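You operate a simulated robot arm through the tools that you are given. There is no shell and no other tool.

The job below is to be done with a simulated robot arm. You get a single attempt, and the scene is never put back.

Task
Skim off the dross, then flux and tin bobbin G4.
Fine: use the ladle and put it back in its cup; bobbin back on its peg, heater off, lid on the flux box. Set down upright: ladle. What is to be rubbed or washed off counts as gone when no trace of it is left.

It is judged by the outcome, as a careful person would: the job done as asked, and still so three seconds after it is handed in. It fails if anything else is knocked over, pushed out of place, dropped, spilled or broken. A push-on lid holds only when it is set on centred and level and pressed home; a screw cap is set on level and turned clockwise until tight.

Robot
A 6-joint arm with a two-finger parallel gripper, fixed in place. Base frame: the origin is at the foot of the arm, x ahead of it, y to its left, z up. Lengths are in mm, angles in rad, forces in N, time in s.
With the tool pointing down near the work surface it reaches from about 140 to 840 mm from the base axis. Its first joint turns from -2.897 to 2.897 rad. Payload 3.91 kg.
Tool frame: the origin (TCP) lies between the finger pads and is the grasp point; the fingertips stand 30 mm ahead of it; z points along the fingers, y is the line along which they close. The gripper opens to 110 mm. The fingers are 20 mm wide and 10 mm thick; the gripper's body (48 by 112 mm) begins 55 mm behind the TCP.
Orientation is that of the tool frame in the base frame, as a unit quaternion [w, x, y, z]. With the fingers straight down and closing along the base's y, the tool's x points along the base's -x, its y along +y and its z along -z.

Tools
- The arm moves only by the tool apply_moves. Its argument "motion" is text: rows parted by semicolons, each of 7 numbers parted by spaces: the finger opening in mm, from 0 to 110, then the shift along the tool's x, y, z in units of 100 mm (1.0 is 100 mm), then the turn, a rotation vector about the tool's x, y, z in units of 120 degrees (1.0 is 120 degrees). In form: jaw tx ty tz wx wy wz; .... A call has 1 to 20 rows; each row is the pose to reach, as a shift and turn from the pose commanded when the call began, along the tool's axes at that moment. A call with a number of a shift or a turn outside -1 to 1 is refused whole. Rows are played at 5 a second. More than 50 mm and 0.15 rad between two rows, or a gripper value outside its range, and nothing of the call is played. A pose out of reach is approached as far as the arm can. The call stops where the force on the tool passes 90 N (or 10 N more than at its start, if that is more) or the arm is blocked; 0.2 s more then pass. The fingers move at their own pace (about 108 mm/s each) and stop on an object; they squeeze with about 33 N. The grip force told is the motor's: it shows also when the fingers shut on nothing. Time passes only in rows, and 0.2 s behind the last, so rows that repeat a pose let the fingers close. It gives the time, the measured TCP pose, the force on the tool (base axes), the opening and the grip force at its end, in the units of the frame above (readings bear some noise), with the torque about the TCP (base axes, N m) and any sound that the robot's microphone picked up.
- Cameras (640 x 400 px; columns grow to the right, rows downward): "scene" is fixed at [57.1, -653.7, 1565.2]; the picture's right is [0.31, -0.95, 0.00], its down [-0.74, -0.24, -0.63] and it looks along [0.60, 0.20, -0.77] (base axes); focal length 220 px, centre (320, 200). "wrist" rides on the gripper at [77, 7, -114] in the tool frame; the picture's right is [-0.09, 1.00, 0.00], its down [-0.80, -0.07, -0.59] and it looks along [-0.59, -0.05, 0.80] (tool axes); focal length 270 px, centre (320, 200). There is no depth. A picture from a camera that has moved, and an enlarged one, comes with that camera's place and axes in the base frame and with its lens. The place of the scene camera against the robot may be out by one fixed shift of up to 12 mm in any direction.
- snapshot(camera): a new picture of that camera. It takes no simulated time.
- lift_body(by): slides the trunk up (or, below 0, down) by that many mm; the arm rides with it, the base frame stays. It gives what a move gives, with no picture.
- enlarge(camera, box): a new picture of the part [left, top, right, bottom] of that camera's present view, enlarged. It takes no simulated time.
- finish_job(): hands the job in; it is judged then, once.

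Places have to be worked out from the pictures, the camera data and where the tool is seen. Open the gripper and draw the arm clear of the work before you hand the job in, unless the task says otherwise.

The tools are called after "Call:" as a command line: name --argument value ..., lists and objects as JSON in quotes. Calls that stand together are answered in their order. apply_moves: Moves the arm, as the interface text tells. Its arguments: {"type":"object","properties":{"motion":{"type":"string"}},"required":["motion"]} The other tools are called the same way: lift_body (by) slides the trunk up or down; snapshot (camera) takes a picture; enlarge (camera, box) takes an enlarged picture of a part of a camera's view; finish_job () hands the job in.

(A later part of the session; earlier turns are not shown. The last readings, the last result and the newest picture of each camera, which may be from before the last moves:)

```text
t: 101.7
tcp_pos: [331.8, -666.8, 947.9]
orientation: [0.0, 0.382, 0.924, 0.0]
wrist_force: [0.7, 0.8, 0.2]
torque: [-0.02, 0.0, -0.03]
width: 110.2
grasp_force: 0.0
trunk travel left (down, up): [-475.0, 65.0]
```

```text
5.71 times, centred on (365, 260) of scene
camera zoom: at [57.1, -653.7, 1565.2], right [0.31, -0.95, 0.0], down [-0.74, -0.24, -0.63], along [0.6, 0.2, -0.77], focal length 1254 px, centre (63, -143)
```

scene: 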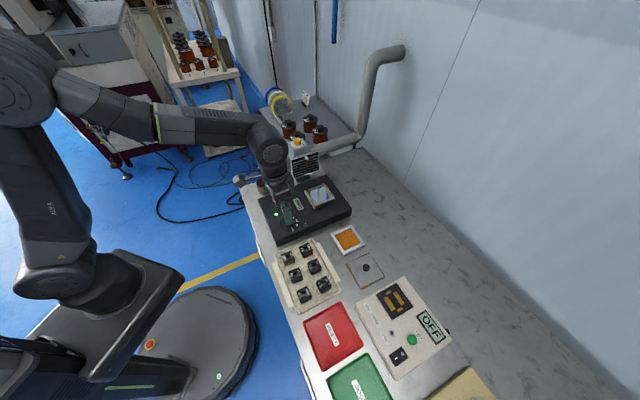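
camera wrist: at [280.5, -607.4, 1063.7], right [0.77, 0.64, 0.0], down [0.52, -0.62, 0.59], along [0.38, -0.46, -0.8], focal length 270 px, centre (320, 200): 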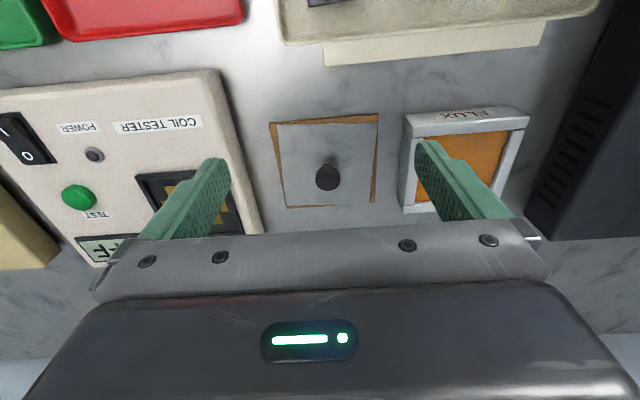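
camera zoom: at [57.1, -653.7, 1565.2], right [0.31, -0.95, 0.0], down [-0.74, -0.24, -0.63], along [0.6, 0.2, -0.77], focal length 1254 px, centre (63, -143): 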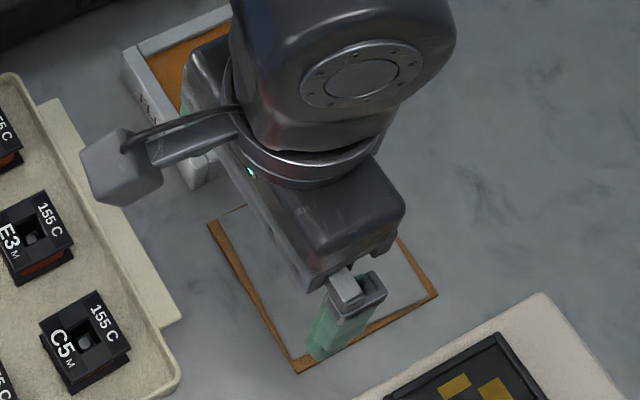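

The lid's top is at z≈824, centre (374.8, -708.9), yaw ≈41°; knob about 24 mm wide with its top near z≈844. Before gripping, I'll shift 100 mm over to measure the flux box equally well.

Call:
apply_moves --motion "110 0 0.35 0 0 0 0; 110 0 0.7 0 0 0 0; 110 0 1.0 0 0 0 0; 110 0 1.0 0 0 0 0"

Call:
enlarge --camera "wrist" --box '[260, 95, 390, 225]'

Call:
snapshot --camera "wrist"

```text
t: 102.7
tcp_pos: [401.9, -594.1, 949.1]
orientation: [0.0, 0.383, 0.924, 0.0]
wrist_force: [-0.7, 0.1, -0.1]
torque: [-0.03, -0.01, 0.01]
width: 110.0
grasp_force: 0.1
trunk travel left (down, up): [-475.0, 65.0]
```

```text
3.08 times, centred on (325, 160) of wrist
camera zoom: at [351.1, -534.5, 1064.4], right [0.77, 0.64, 0.0], down [0.52, -0.62, 0.59], along [0.38, -0.46, -0.8], focal length 832 px, centre (305, 323)
```

zoom: 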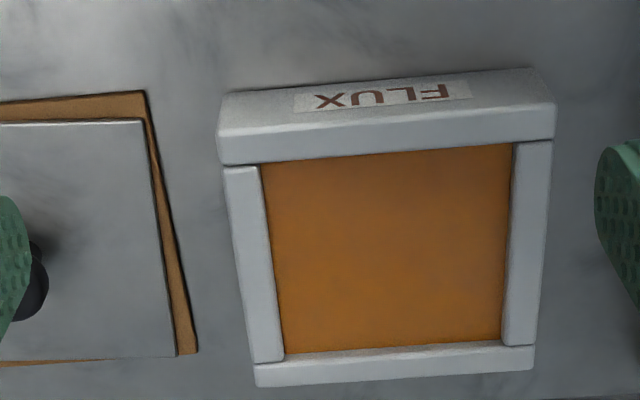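

```text
taken
camera wrist: at [351.1, -534.5, 1064.4], right [0.77, 0.64, 0.0], down [0.52, -0.62, 0.59], along [0.38, -0.46, -0.8], focal length 270 px, centre (320, 200)
```

wrist: 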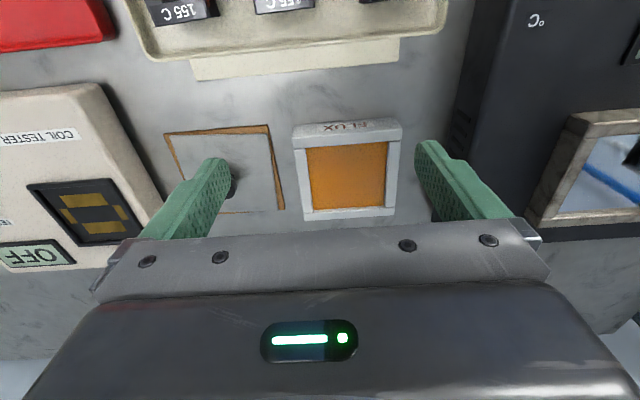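

The flux box top centre comes out at (458.1, -622.2), rim z≈850, yaw ≈45°. Now I move above the lid's knob, turning the tool 4° to match the lid, and check alignment.

Call:
apply_moves --motion "110 -0.2 -0.33 0 0 0 0; 110 -0.4 -0.66 0.1 0 0 0.015; 90 -0.62 -0.95 0.2 0 0 0.033; 60 -0.62 -1.0 0.35 0 0 0.033; 54 -0.62 -1.0 0.49 0 0 0.033; 54 -0.62 -1.0 0.49 0 0 0.033"

Call:
enlarge --camera "wrist" --box '[240, 90, 400, 230]'

Call:
enlarge --camera "scene" --box '[330, 235, 410, 295]'

```text
t: 104.1
tcp_pos: [376.9, -710.5, 900.4]
orientation: [0.0, 0.415, 0.91, 0.0]
wrist_force: [-0.1, 0.0, 0.1]
torque: [-0.02, -0.02, -0.02]
width: 54.1
grasp_force: 0.0
trunk travel left (down, up): [-475.0, 65.0]
```

```text
2.86 times, centred on (320, 160) of wrist
camera zoom: at [329.4, -648.5, 1015.2], right [0.81, 0.59, 0.0], down [0.47, -0.65, 0.59], along [0.35, -0.48, -0.8], focal length 772 px, centre (320, 314)
```

zoom: 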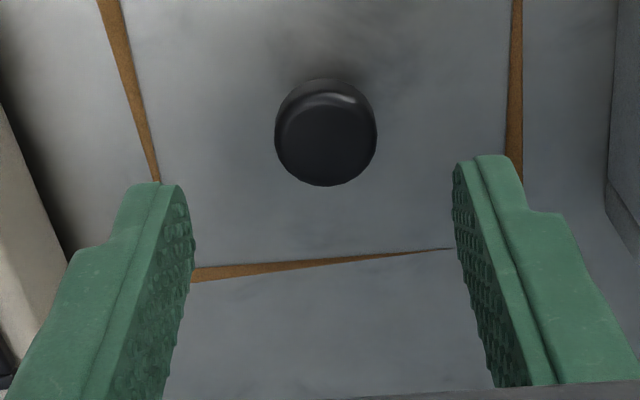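

```text
6.67 times, centred on (370, 265) of scene
camera zoom: at [57.1, -653.7, 1565.2], right [0.31, -0.95, 0.0], down [-0.74, -0.24, -0.63], along [0.6, 0.2, -0.77], focal length 1464 px, centre (-13, -233)
```

zoom: 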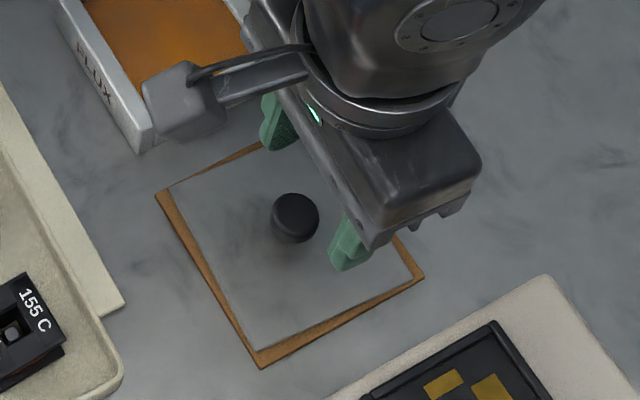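

The knob is centred between the fingers within about 1 mm. Descending so the tips are ~6 mm above the lid plate, then closing on the knob.

Call:
apply_moves --motion "54 0 0.008 0.15 0 0 0; 54 0 0.008 0.3 0 0 0; 54 0 0.008 0.4 0 0 0; 54 0 0.008 0.4 0 0 0; 40 0 0.008 0.4 0 0 0; 28 0 0.008 0.4 0 0 0; 20 0 0.008 0.4 0 0 0; 15 0 0.008 0.4 0 0 0; 15 0 0.008 0.4 0 0 0"

Call:
enlarge --camera "wrist" --box '[220, 80, 420, 235]'

Call:
enlarge --camera "scene" --box '[330, 235, 410, 295]'

```text
t: 106.1
tcp_pos: [376.7, -710.7, 861.2]
orientation: [0.0, 0.414, 0.91, 0.0]
wrist_force: [0.5, 0.1, 0.6]
torque: [0.01, 0.01, -0.01]
width: 22.4
grasp_force: 33.5
trunk travel left (down, up): [-475.0, 65.0]
```

```text
2.58 times, centred on (320, 158) of wrist
camera zoom: at [329.6, -647.8, 974.9], right [0.81, 0.59, 0.0], down [0.47, -0.65, 0.59], along [0.35, -0.48, -0.8], focal length 698 px, centre (320, 310)
```

zoom: 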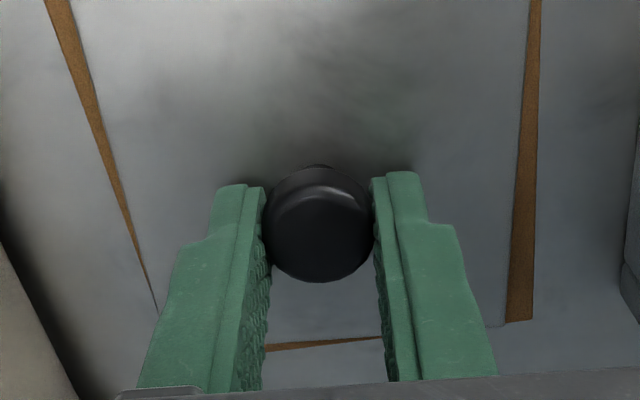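

```text
6.67 times, centred on (370, 265) of scene
camera zoom: at [57.1, -653.7, 1565.2], right [0.31, -0.95, 0.0], down [-0.74, -0.24, -0.63], along [0.6, 0.2, -0.77], focal length 1464 px, centre (-13, -233)
```

zoom: 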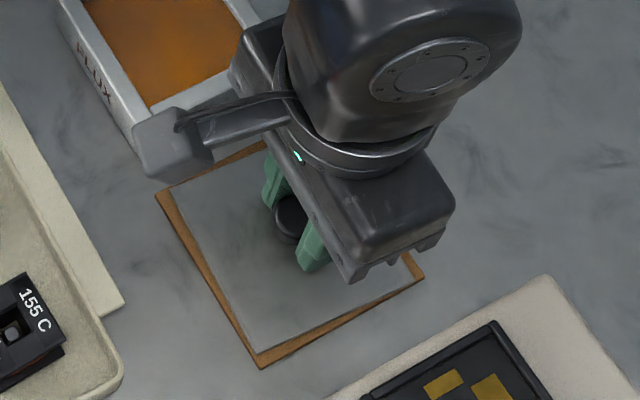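

Knob gripped (22.4 mm). Lifting the lid straight up 60 mm.

Call:
apply_moves --motion "15 0 0 -0.05 0 0 0; 15 0 0 -0.12 0 0 0; 15 0 0 -0.25 0 0 0; 15 0 0 -0.4 0 0 0; 15 0 0 -0.55 0 0 0; 15 0 0 -0.65 0 0 0; 15 0 0 -0.65 0 0 0"

Call:
snapshot --camera "wrist"

Call:
enlarge --camera "scene" --box '[330, 225, 410, 295]'

```text
t: 107.7
tcp_pos: [376.0, -710.9, 925.0]
orientation: [0.001, 0.415, 0.91, 0.0]
wrist_force: [0.4, 0.0, -0.7]
torque: [0.01, 0.01, -0.05]
width: 22.6
grasp_force: 33.2
trunk travel left (down, up): [-475.0, 65.0]
```

```text
taken
camera wrist: at [329.3, -647.3, 1039.8], right [0.81, 0.59, 0.0], down [0.47, -0.65, 0.59], along [0.35, -0.48, -0.8], focal length 270 px, centre (320, 200)
```

wrist: 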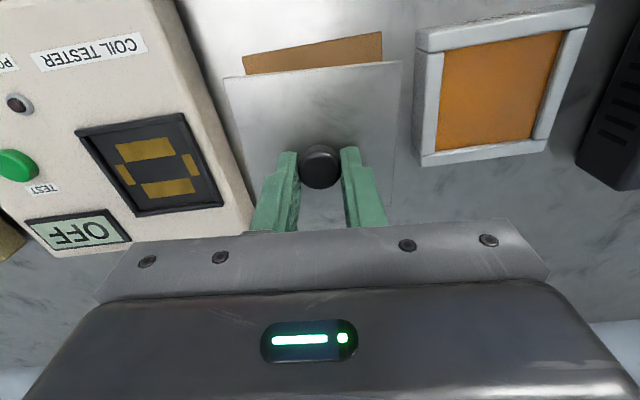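

```text
5.71 times, centred on (370, 260) of scene
camera zoom: at [57.1, -653.7, 1565.2], right [0.31, -0.95, 0.0], down [-0.74, -0.24, -0.63], along [0.6, 0.2, -0.77], focal length 1254 px, centre (34, -143)
```

zoom: 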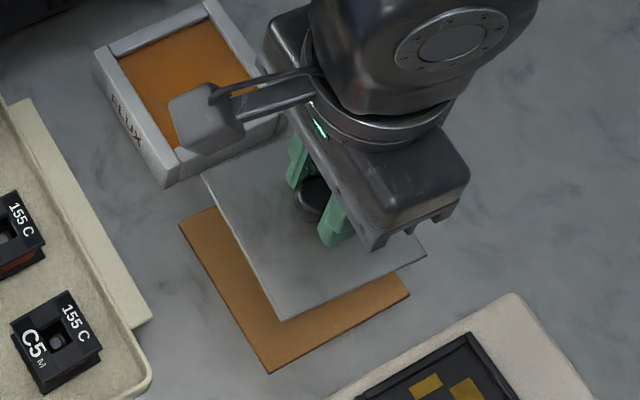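

The lid hangs from the gripper. I'll zoom in to check whether it is level and centred about the tool axis.

Call:
enlarge --camera "wrist" --box '[210, 45, 420, 215]'

```text
2.35 times, centred on (315, 130) of wrist
camera zoom: at [329.3, -647.3, 1039.8], right [0.81, 0.59, 0.0], down [0.47, -0.65, 0.59], along [0.35, -0.48, -0.8], focal length 636 px, centre (332, 365)
```

zoom: 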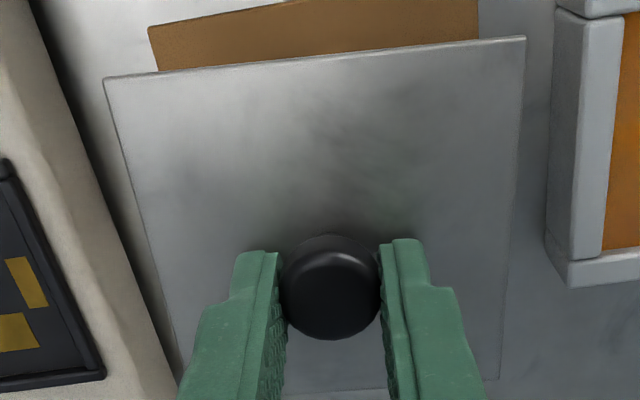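

The lid hangs level; its centre lies about 2.5 mm behind the TCP (tool +x). The target TCP is therefore about (460, -624) with the tool turned back to 45°. Moving there at height in two steps.

Call:
apply_moves --motion "15 0.02 0.2 0 0 0 0; 15 0.04 0.4 0 0 0 0; 15 0.053 0.6 0 0 0 0; 15 0.053 0.6 0 0 0 0"

Call:
apply_moves --motion "15 0.02 0.2 0 0 0 -0.01; 15 0.04 0.4 0 0 0 -0.02; 15 0.053 0.6 0 0 0 -0.034; 15 0.053 0.6 0 0 0 -0.034; 15 0.053 0.6 0 0 0 -0.034"

Call:
snapshot --camera "wrist"

Call:
enlarge --camera "scene" --box '[310, 205, 390, 265]'

```text
t: 108.7
tcp_pos: [418.5, -667.8, 923.2]
orientation: [0.0, 0.414, 0.91, 0.001]
wrist_force: [0.5, -0.9, -0.5]
torque: [0.0, -0.03, -0.01]
width: 22.9
grasp_force: 33.0
trunk travel left (down, up): [-475.0, 65.0]
```

```text
t: 109.9
tcp_pos: [459.6, -625.1, 924.0]
orientation: [0.0, 0.382, 0.924, 0.001]
wrist_force: [-0.2, 0.0, -1.0]
torque: [-0.01, -0.02, 0.0]
width: 22.4
grasp_force: 33.5
trunk travel left (down, up): [-475.0, 65.0]
```

```text
taken
camera wrist: at [408.1, -564.9, 1039.4], right [0.77, 0.64, 0.0], down [0.52, -0.62, 0.59], along [0.38, -0.45, -0.8], focal length 270 px, centre (320, 200)
```

wrist: 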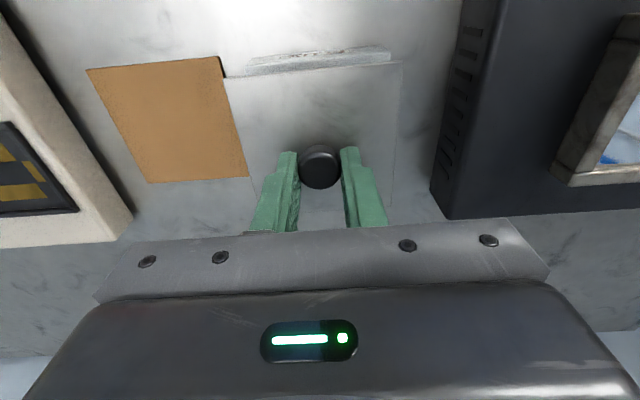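

```text
6.67 times, centred on (350, 235) of scene
camera zoom: at [57.1, -653.7, 1565.2], right [0.31, -0.95, 0.0], down [-0.74, -0.24, -0.63], along [0.6, 0.2, -0.77], focal length 1464 px, centre (120, -33)
```

zoom: 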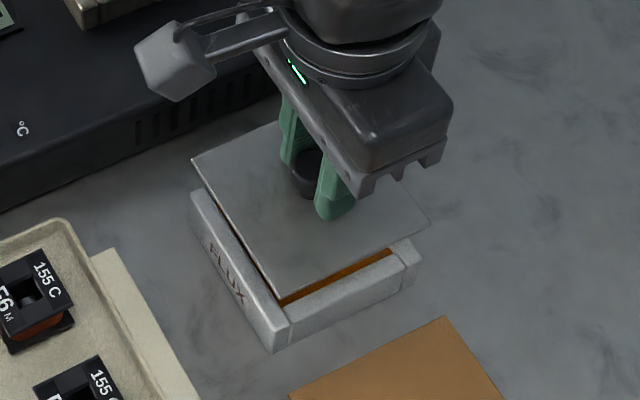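

Zooming in to compare the lid's near edge with the box's near edge for final centring.

Call:
enlarge --camera "wrist" --box '[210, 30, 420, 200]'

```text
2.35 times, centred on (315, 115) of wrist
camera zoom: at [408.1, -564.9, 1039.4], right [0.77, 0.64, 0.0], down [0.52, -0.62, 0.59], along [0.38, -0.45, -0.8], focal length 636 px, centre (332, 400)
```

zoom: 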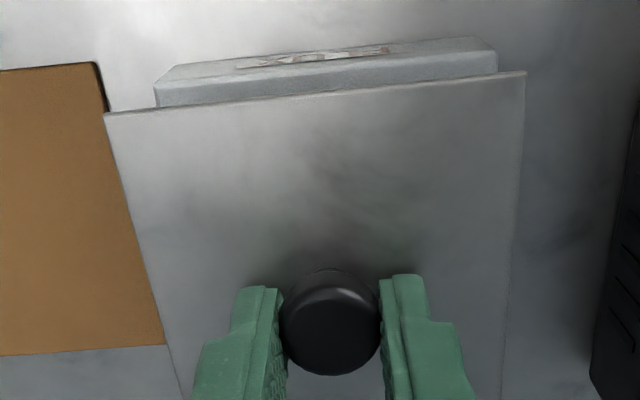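

Relative to the box, the lid needs about +2 mm along +e1 and a fraction of a mm along +e2. Applying that and lowering to about 8 mm above the rim for a recheck.

Call:
apply_moves --motion "15 -0.004 0.019 0.08 0 0 0; 15 -0.004 0.019 0.16 0 0 0; 15 -0.004 0.019 0.24 0 0 0; 15 -0.004 0.019 0.24 0 0 0"

Call:
enlarge --camera "wrist" --box '[210, 30, 420, 200]'

Call:
enlarge --camera "scene" --box '[325, 215, 375, 260]'

```text
t: 110.9
tcp_pos: [460.8, -622.4, 901.2]
orientation: [0.0, 0.382, 0.924, 0.0]
wrist_force: [0.5, -0.1, -1.3]
torque: [-0.02, -0.01, 0.03]
width: 22.4
grasp_force: 33.2
trunk travel left (down, up): [-475.0, 65.0]
```

```text
2.35 times, centred on (315, 115) of wrist
camera zoom: at [410.4, -562.9, 1015.7], right [0.77, 0.64, 0.0], down [0.52, -0.62, 0.59], along [0.38, -0.45, -0.8], focal length 636 px, centre (332, 400)
```

zoom: 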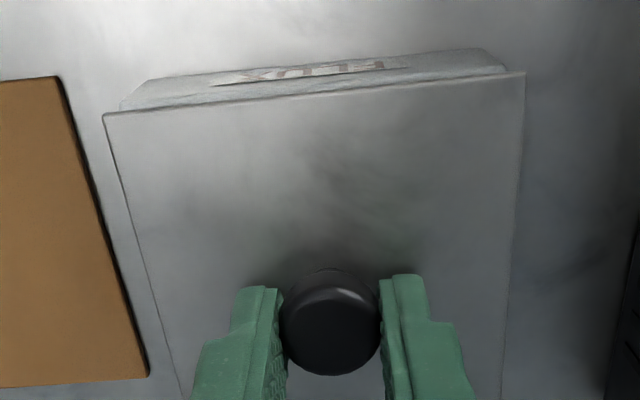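

```text
8.89 times, centred on (350, 238) of scene
camera zoom: at [57.1, -653.7, 1565.2], right [0.31, -0.95, 0.0], down [-0.74, -0.24, -0.63], along [0.6, 0.2, -0.77], focal length 1951 px, centre (53, -133)
```

zoom: 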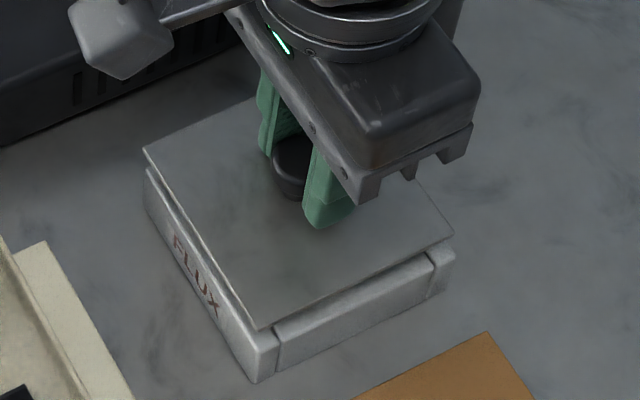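

The lid is now within about 0.7 mm of centred and parallel. Small correction, then lowering slowly until it meets the rim.

Call:
apply_moves --motion "15 -0.003 -0.006 0.03 0 0 0; 15 -0.003 -0.006 0.06 0 0 0; 15 -0.003 -0.006 0.08 0 0 0; 15 -0.003 -0.006 0.08 0 0 0"

Call:
enlarge --camera "wrist" --box '[210, 30, 420, 200]'

Call:
enlarge --camera "scene" --box '[325, 215, 375, 260]'

```text
t: 111.9
tcp_pos: [460.4, -621.8, 892.7]
orientation: [0.001, 0.382, 0.924, 0.0]
wrist_force: [-0.2, 0.1, -1.1]
torque: [0.01, 0.03, 0.01]
width: 22.1
grasp_force: 33.3
trunk travel left (down, up): [-475.0, 65.0]
```

```text
2.35 times, centred on (315, 115) of wrist
camera zoom: at [409.8, -564.2, 1007.6], right [0.77, 0.64, 0.0], down [0.52, -0.62, 0.59], along [0.38, -0.45, -0.8], focal length 636 px, centre (332, 400)
```

zoom: 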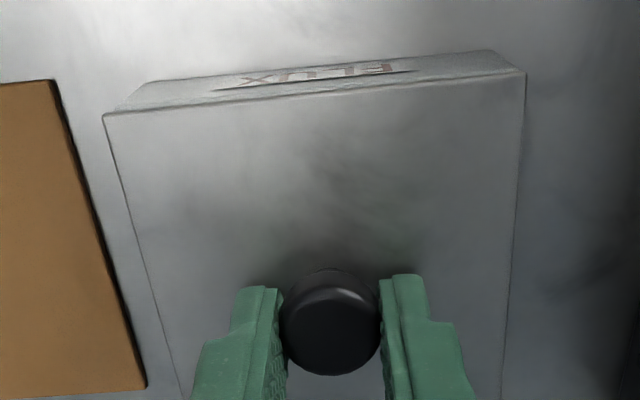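

```text
8.89 times, centred on (350, 238) of scene
camera zoom: at [57.1, -653.7, 1565.2], right [0.31, -0.95, 0.0], down [-0.74, -0.24, -0.63], along [0.6, 0.2, -0.77], focal length 1951 px, centre (53, -133)
```

zoom: 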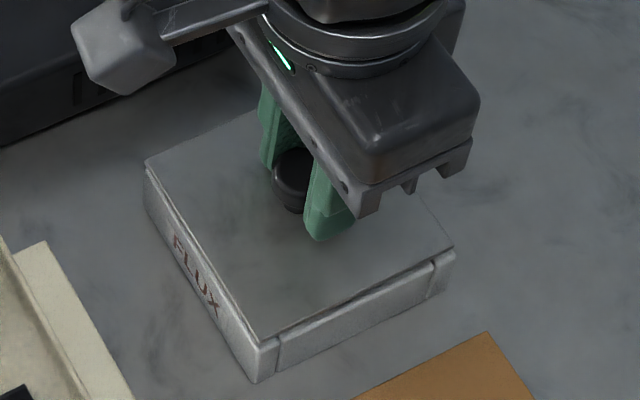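

Lid and box outlines coincide. Lowering by 1–2 mm steps to feel contact.

Call:
apply_moves --motion "15 0 0 0.015 0 0 0; 15 0 0 0.03 0 0 0; 15 0 0 0.03 0 0 0"

```text
t: 112.7
tcp_pos: [461.9, -624.6, 890.2]
orientation: [-0.001, 0.381, 0.924, -0.001]
wrist_force: [-0.6, -0.7, -0.7]
torque: [0.02, 0.0, 0.06]
width: 22.4
grasp_force: 33.4
trunk travel left (down, up): [-475.0, 65.0]
```

No contact at 890. Continuing another 3 mm in small steps.

Call:
apply_moves --motion "15 0 0 0.01 0 0 0; 15 0 0 0.02 0 0 0; 15 0 0 0.03 0 0 0; 15 0 0 0.03 0 0 0"

Call:
enlarge --camera "wrist" --box '[210, 30, 420, 200]'

Call:
enlarge --camera "scene" --box '[325, 215, 375, 260]'

```text
t: 113.7
tcp_pos: [461.8, -623.2, 887.2]
orientation: [0.0, 0.382, 0.924, 0.0]
wrist_force: [-0.3, 0.0, -1.6]
torque: [-0.01, 0.03, 0.02]
width: 22.4
grasp_force: 32.6
trunk travel left (down, up): [-475.0, 65.0]
```

```text
2.35 times, centred on (315, 115) of wrist
camera zoom: at [410.2, -564.2, 1002.2], right [0.77, 0.64, 0.0], down [0.52, -0.62, 0.59], along [0.38, -0.45, -0.8], focal length 636 px, centre (332, 400)
```

zoom: 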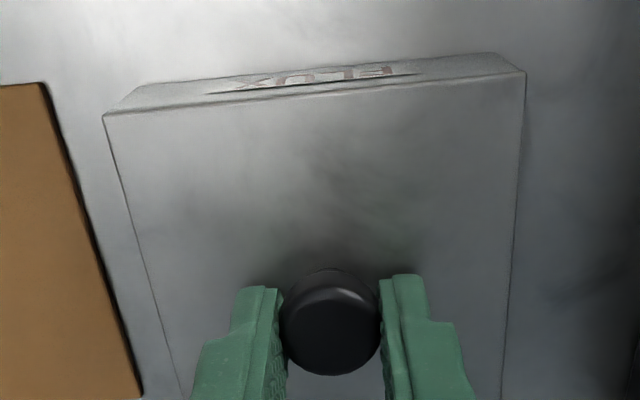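

```text
8.89 times, centred on (350, 238) of scene
camera zoom: at [57.1, -653.7, 1565.2], right [0.31, -0.95, 0.0], down [-0.74, -0.24, -0.63], along [0.6, 0.2, -0.77], focal length 1951 px, centre (53, -133)
```

zoom: 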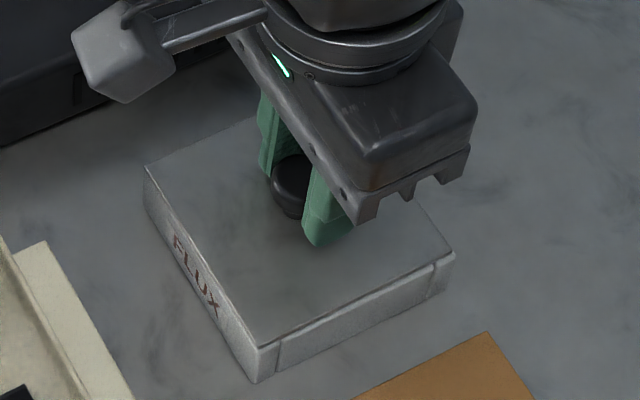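

Still free. Two more millimetres down in 1 mm steps.

Call:
apply_moves --motion "15 0 0 0.01 0 0 0; 15 0 0 0.02 0 0 0; 15 0 0 0.02 0 0 0"

```text
t: 114.5
tcp_pos: [461.5, -624.0, 885.6]
orientation: [0.001, 0.381, 0.925, -0.001]
wrist_force: [1.1, -2.7, 3.8]
torque: [0.11, 0.17, 0.01]
width: 22.5
grasp_force: 32.6
trunk travel left (down, up): [-475.0, 65.0]
```

First contact, on the near edge (3.8 N). Pressing a little further to let it seat level.

Call:
apply_moves --motion "15 0 0 0.01 0 0 0; 15 0 0 0.02 0 0 0; 15 0 0 0.02 0 0 0"

Call:
enlarge --camera "wrist" --box '[210, 30, 420, 200]'

Call:
enlarge --camera "scene" --box '[325, 215, 375, 260]'

```text
t: 115.3
tcp_pos: [460.7, -623.4, 886.0]
orientation: [0.002, 0.382, 0.924, -0.001]
wrist_force: [4.6, -6.7, 21.0]
torque: [0.2, 0.28, 0.01]
width: 22.4
grasp_force: 33.1
trunk travel left (down, up): [-475.0, 65.0]
```

```text
2.35 times, centred on (315, 115) of wrist
camera zoom: at [409.4, -563.7, 1000.3], right [0.77, 0.64, 0.0], down [0.52, -0.61, 0.6], along [0.39, -0.46, -0.8], focal length 636 px, centre (332, 400)
```

zoom: 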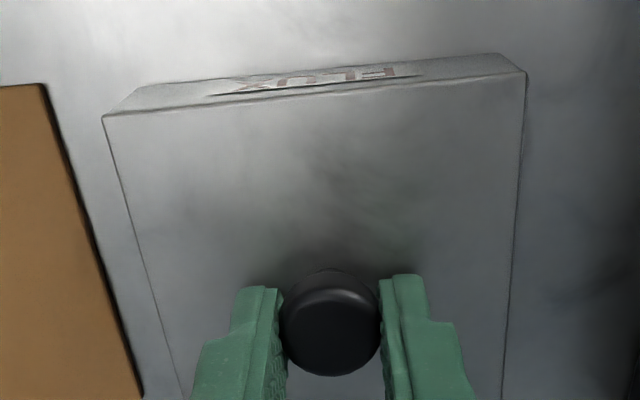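

```text
8.89 times, centred on (350, 238) of scene
camera zoom: at [57.1, -653.7, 1565.2], right [0.31, -0.95, 0.0], down [-0.74, -0.24, -0.63], along [0.6, 0.2, -0.77], focal length 1951 px, centre (53, -133)
```

zoom: 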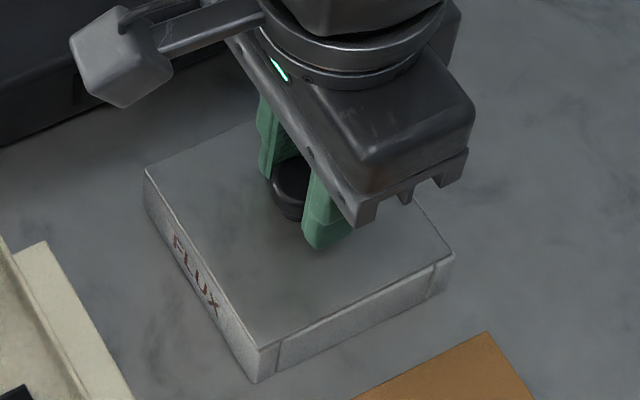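

The lid rests on the rim (21 N, no shift). I'll unload, release the knob, and rise to inspect before pressing it home from above.

Call:
apply_moves --motion "15 0 0 -0.03 0 0 0; 15 0 0 -0.03 0 0 0; 26 0 0 -0.03 0 0 0; 32 0 0 -0.03 0 0 0; 45 0 0 -0.03 0 0 0; 50 0 0 -0.03 0 0 0; 50 0 0 -0.2 0 0 0; 60 0 0 -0.45 0 0 0; 80 0 0 -0.6 0 0 0; 80 0 0 -0.6 0 0 0"

Call:
enlarge --camera "wrist" --box '[210, 30, 420, 200]'

Call:
enlarge --camera "scene" --box '[325, 215, 375, 260]'

```text
t: 117.5
tcp_pos: [461.3, -623.8, 942.8]
orientation: [0.0, 0.382, 0.924, -0.001]
wrist_force: [-0.3, -0.6, 0.1]
torque: [-0.05, 0.02, -0.03]
width: 80.2
grasp_force: 0.0
trunk travel left (down, up): [-475.0, 65.0]
```

```text
2.35 times, centred on (315, 115) of wrist
camera zoom: at [410.6, -563.9, 1058.7], right [0.77, 0.64, 0.0], down [0.52, -0.62, 0.59], along [0.38, -0.45, -0.8], focal length 636 px, centre (332, 400)
```

zoom: 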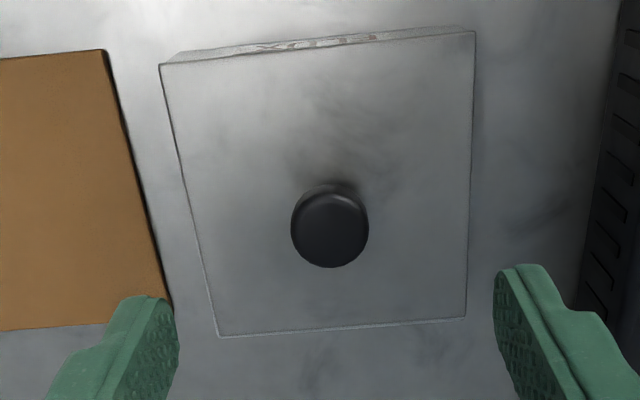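

```text
8.89 times, centred on (350, 238) of scene
camera zoom: at [57.1, -653.7, 1565.2], right [0.31, -0.95, 0.0], down [-0.74, -0.24, -0.63], along [0.6, 0.2, -0.77], focal length 1951 px, centre (53, -133)
```

zoom: 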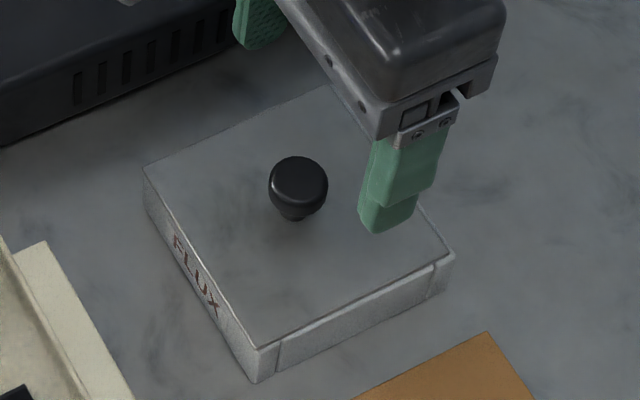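

The lid sits square on the box. Now I'll close the fingers and press down on the knob's centre to push it home.

Call:
apply_moves --motion "40 0.012 0 0 0 0 0; 10 0.012 0 0 0 0 0; 0 0.012 0 0.1 0 0 0; 0 0.012 0 0.25 0 0 0; 0 0.012 0 0.36 0 0 0; 0 0.012 0 0.42 0 0 0; 0 0.012 0 0.42 0 0 0"

Call:
enlarge --camera "wrist" --box '[220, 60, 420, 220]'

Call:
enlarge --camera "scene" --box '[325, 215, 375, 260]'

```text
t: 119.1
tcp_pos: [459.6, -621.8, 906.5]
orientation: [0.004, 0.382, 0.924, -0.002]
wrist_force: [3.8, -4.4, 33.5]
torque: [-0.03, 0.01, -0.09]
width: 0.0
grasp_force: 32.7
trunk travel left (down, up): [-475.0, 65.0]
```

```text
2.50 times, centred on (320, 140) of wrist
camera zoom: at [408.0, -562.1, 1021.0], right [0.77, 0.64, 0.0], down [0.51, -0.61, 0.6], along [0.39, -0.46, -0.8], focal length 676 px, centre (320, 350)
```

zoom: 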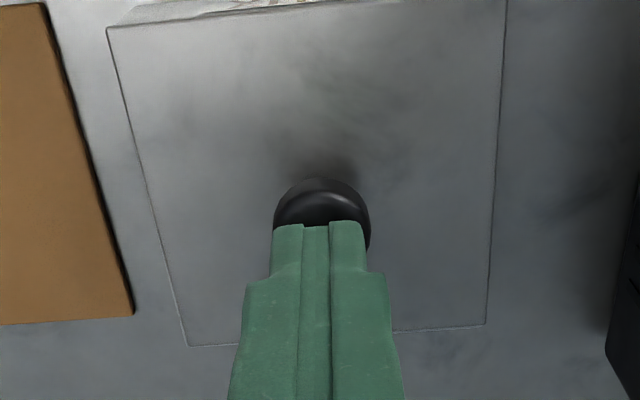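

```text
8.89 times, centred on (350, 238) of scene
camera zoom: at [57.1, -653.7, 1565.2], right [0.31, -0.95, 0.0], down [-0.74, -0.24, -0.63], along [0.6, 0.2, -0.77], focal length 1951 px, centre (53, -133)
```

zoom: 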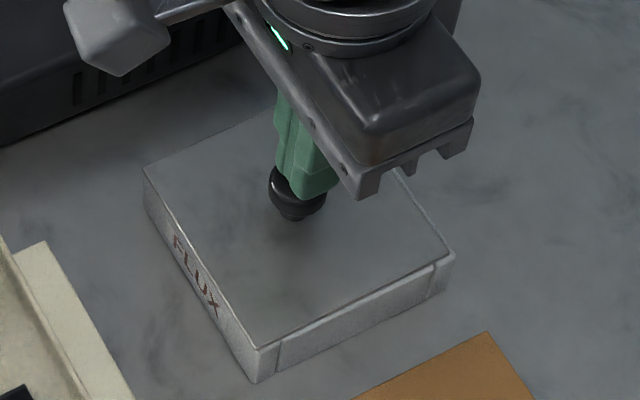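

Pressing on the knob now with 33 N, no click heard. I'll increase gradually to about 60 N.

Call:
apply_moves --motion "0 0 0 0.015 0 0 0; 0 0 0 0.03 0 0 0; 0 0 0 0.045 0 0 0; 0 0 0 0.045 0 0 0"

Call:
enlarge --camera "scene" --box '[325, 215, 375, 260]'

```text
t: 120.1
tcp_pos: [458.5, -621.9, 905.8]
orientation: [0.008, 0.382, 0.924, -0.004]
wrist_force: [3.9, -6.3, 55.6]
torque: [0.1, 0.1, 0.07]
width: 0.0
grasp_force: 33.0
trunk travel left (down, up): [-475.0, 65.0]
```

```text
8.89 times, centred on (350, 238) of scene
camera zoom: at [57.1, -653.7, 1565.2], right [0.31, -0.95, 0.0], down [-0.74, -0.24, -0.63], along [0.6, 0.2, -0.77], focal length 1951 px, centre (53, -133)
```

zoom: 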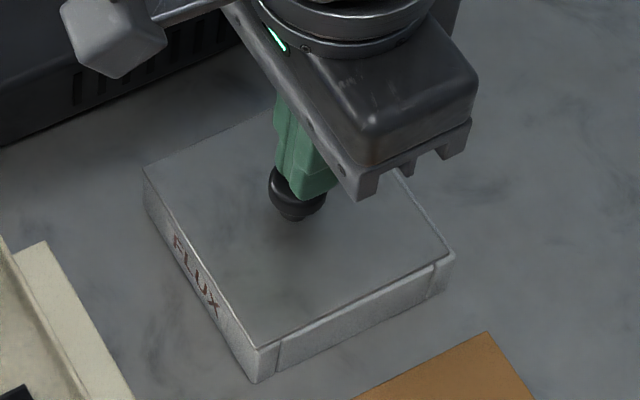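

55 N and no further travel, so the lid is fully down. Lifting off and inspecting its seat.

Call:
apply_moves --motion "0 0 0 -0.05 0 0 0; 0 0 0 -0.15 0 0 0; 0 0 0 -0.4 0 0 0; 40 0 0 -0.6 0 0 0; 110 0.3 0 -0.7 0 0 0; 110 0.6 0 -0.7 0 0 0; 110 0.6 0 -0.7 0 0 0"

Call:
enlarge --camera "wrist" --box '[240, 90, 400, 220]'

Call:
enlarge --camera "scene" --box '[325, 215, 375, 260]'

```text
t: 121.7
tcp_pos: [418.8, -578.9, 966.3]
orientation: [0.001, 0.382, 0.924, 0.001]
wrist_force: [0.5, 0.1, 0.6]
torque: [0.01, 0.02, -0.03]
width: 110.0
grasp_force: 0.2
trunk travel left (down, up): [-475.0, 65.0]
```

```text
3.08 times, centred on (320, 155) of wrist
camera zoom: at [367.9, -520.0, 1081.8], right [0.77, 0.64, 0.0], down [0.52, -0.62, 0.59], along [0.38, -0.45, -0.8], focal length 832 px, centre (320, 338)
```

zoom: 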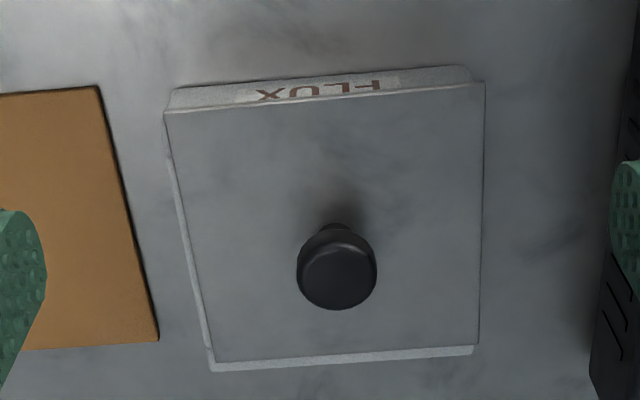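

```text
8.89 times, centred on (350, 238) of scene
camera zoom: at [57.1, -653.7, 1565.2], right [0.31, -0.95, 0.0], down [-0.74, -0.24, -0.63], along [0.6, 0.2, -0.77], focal length 1951 px, centre (53, -133)
```

zoom: 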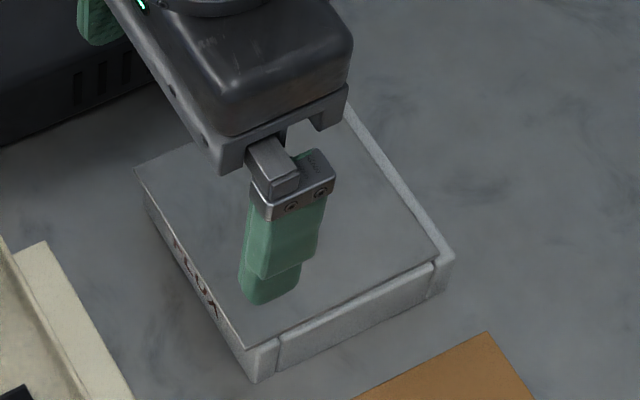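

The lid was dragged about 4 mm toward the base while I pressed — the arm drifts that way under load. It is not latched, so I must recentre it. First a closer look at how it sits.

Call:
enlarge --camera "scene" --box '[338, 232, 378, 262]'

Call:
enlarge --camera "wrist" --box '[265, 170, 345, 220]'

Call:
enlarge --camera "wrist" --box '[265, 105, 345, 155]'

```text
13.33 times, centred on (358, 247) of scene
camera zoom: at [57.1, -653.7, 1565.2], right [0.31, -0.95, 0.0], down [-0.74, -0.24, -0.63], along [0.6, 0.2, -0.77], focal length 2927 px, centre (-187, -427)
```

zoom: 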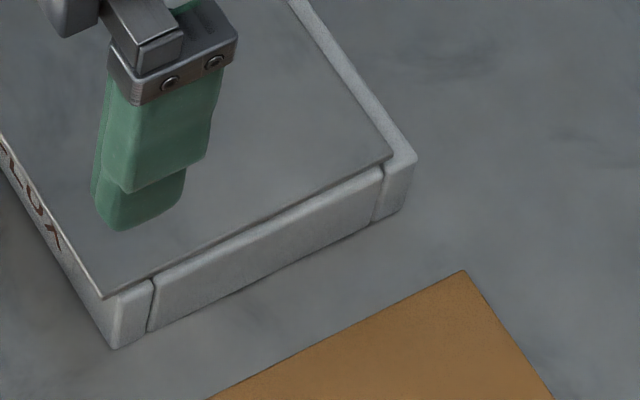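

```text
8.00 times, centred on (305, 195) of wrist
camera zoom: at [367.9, -520.0, 1081.8], right [0.77, 0.64, 0.0], down [0.52, -0.62, 0.59], along [0.38, -0.45, -0.8], focal length 2162 px, centre (440, 240)
```

zoom: 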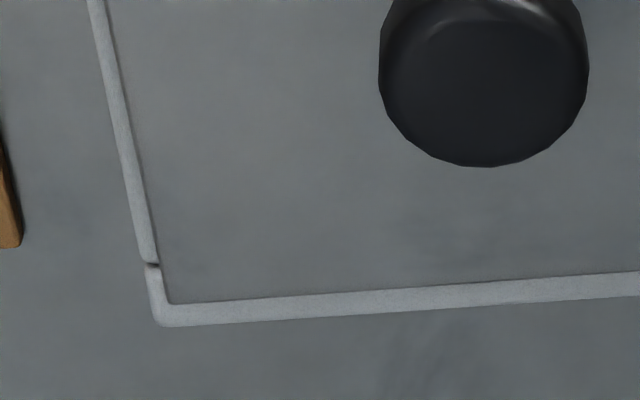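

```text
8.00 times, centred on (305, 130) of wrist
camera zoom: at [367.9, -520.0, 1081.8], right [0.77, 0.64, 0.0], down [0.52, -0.62, 0.59], along [0.38, -0.45, -0.8], focal length 2162 px, centre (440, 760)
```

zoom: 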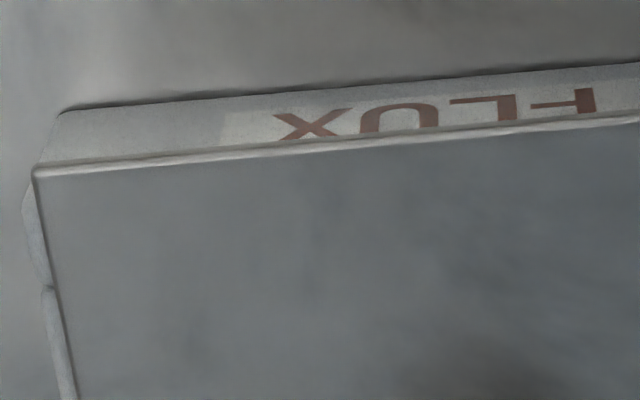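

I see the plate resting flat with the box rim exposed ~4 mm on the far side and ~2 mm on the left. I'll zoom the right corners too for a full measurement.

Call:
enlarge --camera "wrist" --box '[340, 170, 420, 220]'

Call:
enlarge --camera "wrist" --box '[340, 100, 420, 150]'

```text
8.00 times, centred on (380, 195) of wrist
camera zoom: at [367.9, -520.0, 1081.8], right [0.77, 0.64, 0.0], down [0.52, -0.62, 0.59], along [0.38, -0.45, -0.8], focal length 2162 px, centre (-160, 240)
```

zoom: 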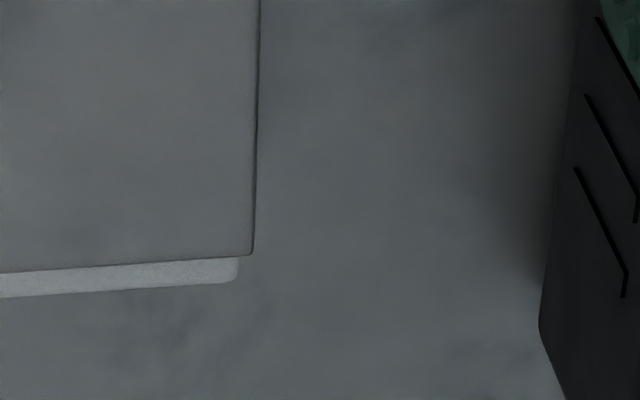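

```text
8.00 times, centred on (380, 125) of wrist
camera zoom: at [367.9, -520.0, 1081.8], right [0.77, 0.64, 0.0], down [0.52, -0.62, 0.59], along [0.38, -0.45, -0.8], focal length 2162 px, centre (-160, 800)
```

zoom: 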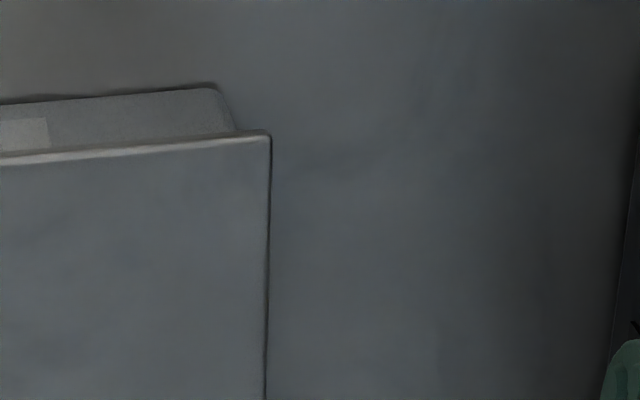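

Working it through: rim top is at z≈846, so the true box centre is about (459.6, -623.3); the lid is now ~5 mm off toward −e2 and ~1.5 mm toward +e1. I'll re-grip the knob, starting by aligning above it.

Call:
apply_moves --motion "110 -0.2 0 0 0 0 0; 90 -0.4 -0.01 0 0 0 0; 60 -0.552 -0.015 0.1 0 0 0; 54 -0.552 -0.015 0.35 0 0 0; 54 -0.552 -0.015 0.35 0 0 0"

Call:
enlarge --camera "wrist" --box '[220, 60, 420, 220]'

```text
t: 122.9
tcp_pos: [454.0, -618.8, 931.9]
orientation: [0.0, 0.382, 0.924, 0.0]
wrist_force: [-0.3, -0.1, 0.0]
torque: [0.02, 0.0, 0.01]
width: 53.9
grasp_force: 0.1
trunk travel left (down, up): [-475.0, 65.0]
```

```text
2.50 times, centred on (320, 140) of wrist
camera zoom: at [403.8, -559.9, 1046.1], right [0.77, 0.64, 0.0], down [0.52, -0.62, 0.59], along [0.38, -0.45, -0.8], focal length 676 px, centre (320, 350)
```

zoom: 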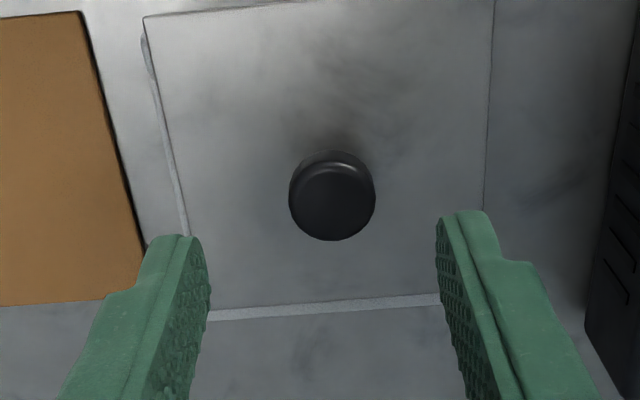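

The knob is ~2.5 mm to +e1 and ~2 mm ahead of the finger axis; correcting and descending to grip it.

Call:
apply_moves --motion "54 -0.022 0.025 0.1 0 0 0; 54 -0.022 0.025 0.3 0 0 0; 54 -0.022 0.025 0.4 0 0 0; 54 -0.022 0.025 0.45 0 0 0; 54 -0.022 0.025 0.45 0 0 0"

Call:
enlarge --camera "wrist" --box '[220, 60, 420, 220]'

```text
t: 124.1
tcp_pos: [458.4, -620.1, 886.8]
orientation: [0.0, 0.381, 0.925, -0.001]
wrist_force: [0.1, 0.1, -0.1]
torque: [0.02, -0.01, 0.0]
width: 53.6
grasp_force: 0.1
trunk travel left (down, up): [-475.0, 65.0]
```

```text
2.50 times, centred on (320, 140) of wrist
camera zoom: at [407.3, -560.4, 1001.7], right [0.77, 0.64, 0.0], down [0.52, -0.62, 0.59], along [0.38, -0.45, -0.8], focal length 676 px, centre (320, 350)
```

zoom: 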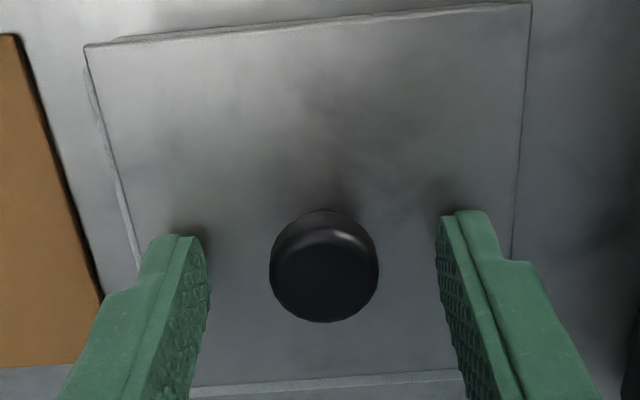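

Knob centred between the pads. Closing on it.

Call:
apply_moves --motion "40 0 0 0 0 0 0; 30 0 0 0 0 0 0; 24 0 0 0 0 0 0; 15 0 0 0 0 0 0; 15 0 0 0 0 0 0"

Call:
enlarge --camera "wrist" --box '[220, 60, 420, 220]'

```text
t: 125.3
tcp_pos: [458.5, -620.1, 888.1]
orientation: [0.0, 0.382, 0.924, -0.001]
wrist_force: [1.0, -0.6, 0.5]
torque: [-0.01, -0.01, -0.03]
width: 22.3
grasp_force: 33.5
trunk travel left (down, up): [-475.0, 65.0]
```

```text
2.50 times, centred on (320, 140) of wrist
camera zoom: at [407.3, -560.4, 1002.0], right [0.77, 0.64, 0.0], down [0.52, -0.62, 0.59], along [0.38, -0.45, -0.8], focal length 676 px, centre (320, 350)
```

zoom: 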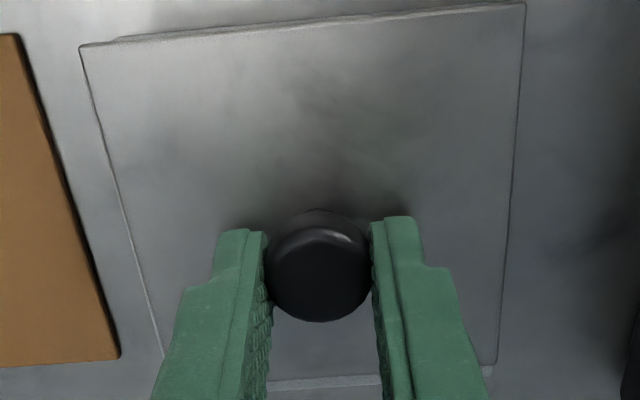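

Gripped again, and the lid self-centred in e1. I'll lift it 4 mm, shift 5 mm along +e2, and compare edges.

Call:
apply_moves --motion "15 0 0 -0.02 0 0 0; 15 0 0 -0.04 0 0 0; 15 -0.025 -0.002 -0.04 0 0 0; 15 -0.05 -0.004 -0.04 0 0 0; 15 -0.05 -0.004 -0.04 0 0 0"

Call:
enlarge --camera "wrist" --box '[220, 50, 320, 120]'

Call:
enlarge --camera "wrist" --box '[310, 40, 410, 110]'

Call:
enlarge --camera "scene" --box '[325, 220, 375, 260]'

```text
t: 126.5
tcp_pos: [461.7, -623.5, 891.3]
orientation: [0.0, 0.382, 0.924, 0.0]
wrist_force: [0.2, -0.1, -0.6]
torque: [-0.01, 0.01, -0.03]
width: 22.4
grasp_force: 33.2
trunk travel left (down, up): [-475.0, 65.0]
```

```text
5.71 times, centred on (270, 85) of wrist
camera zoom: at [410.6, -564.4, 1005.5], right [0.77, 0.64, 0.0], down [0.52, -0.62, 0.59], along [0.38, -0.45, -0.8], focal length 1544 px, centre (606, 857)
```

zoom: 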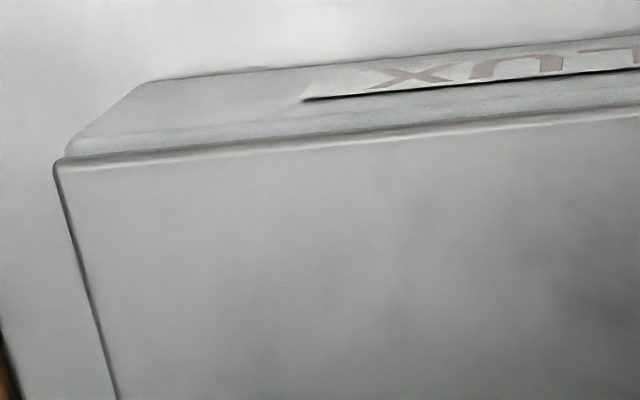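

```text
5.71 times, centred on (360, 75) of wrist
camera zoom: at [410.6, -564.4, 1005.5], right [0.77, 0.64, 0.0], down [0.52, -0.62, 0.59], along [0.38, -0.45, -0.8], focal length 1544 px, centre (91, 914)
```

zoom: 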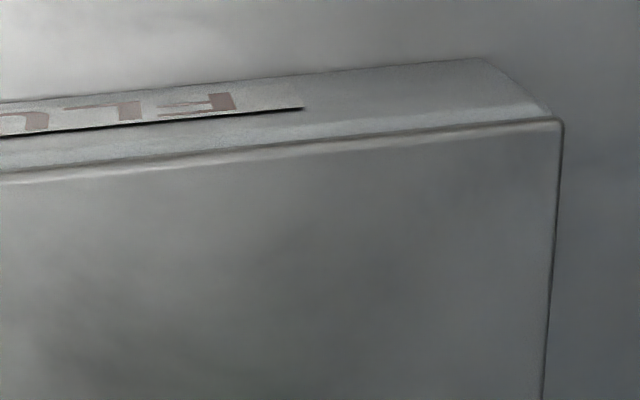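

```text
10.00 times, centred on (350, 240) of scene
camera zoom: at [57.1, -653.7, 1565.2], right [0.31, -0.95, 0.0], down [-0.74, -0.24, -0.63], along [0.6, 0.2, -0.77], focal length 2195 px, centre (20, -200)
```

zoom: 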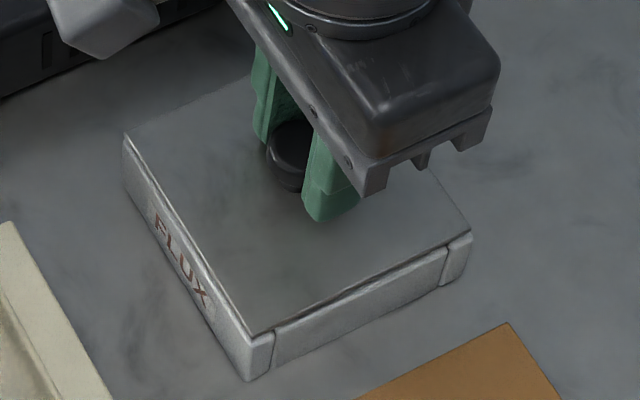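

e1 now agrees within ~0.3 mm and near edges nearly coincide. I'll zoom the scene view at the far corner to check e2.

Call:
enlarge --camera "scene" --box '[356, 236, 376, 251]'

Call:
enlarge --camera "scene" --box '[334, 246, 358, 264]'

Call:
enlarge --camera "wrist" --box '[230, 160, 410, 235]'

```text
16.00 times, centred on (366, 244) of scene
camera zoom: at [57.1, -653.7, 1565.2], right [0.31, -0.95, 0.0], down [-0.74, -0.24, -0.63], along [0.6, 0.2, -0.77], focal length 3512 px, centre (-416, -496)
```

zoom: 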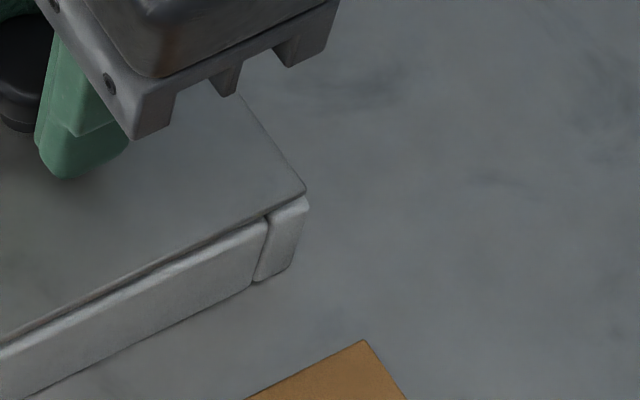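

```text
16.00 times, centred on (346, 255) of scene
camera zoom: at [57.1, -653.7, 1565.2], right [0.31, -0.95, 0.0], down [-0.74, -0.24, -0.63], along [0.6, 0.2, -0.77], focal length 3512 px, centre (-96, -680)
```

zoom: 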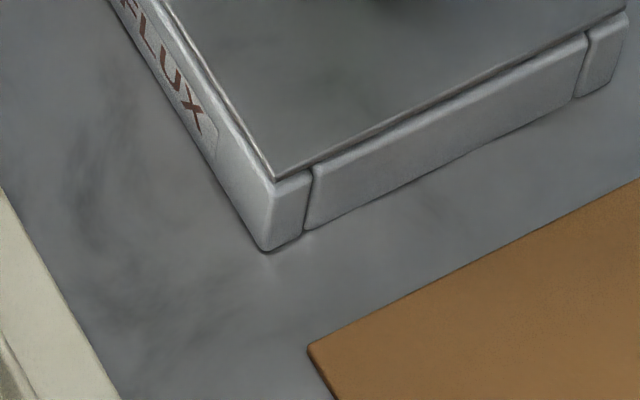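

```text
3.56 times, centred on (320, 198) of wrist
camera zoom: at [410.6, -564.4, 1005.5], right [0.77, 0.64, 0.0], down [0.52, -0.62, 0.59], along [0.38, -0.45, -0.8], focal length 961 px, centre (320, 209)
```

zoom: 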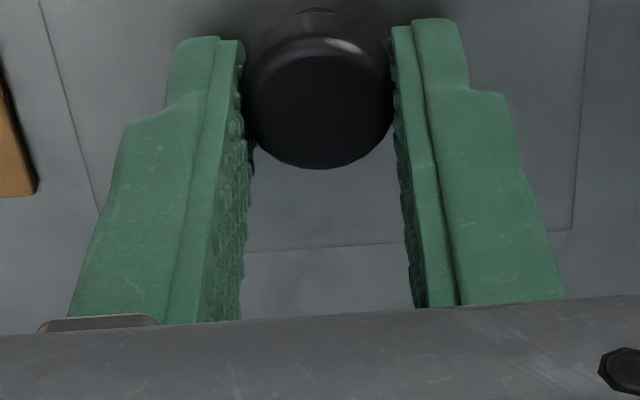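

The scene view puts the lid within about half a millimetre of centre. I'll nudge 0.4 mm further along +e2 and lower until it touches.

Call:
apply_moves --motion "15 -0.004 0 0.01 0 0 0; 15 -0.004 0 0.02 0 0 0; 15 -0.004 0 0.03 0 0 0; 15 -0.005 0 0.04 0 0 0; 15 -0.005 0 0.04 0 0 0"

```text
t: 127.7
tcp_pos: [462.6, -624.7, 886.8]
orientation: [0.0, 0.382, 0.924, 0.0]
wrist_force: [0.8, -0.6, 0.6]
torque: [0.06, 0.05, 0.02]
width: 22.7
grasp_force: 32.8
trunk travel left (down, up): [-475.0, 65.0]
```

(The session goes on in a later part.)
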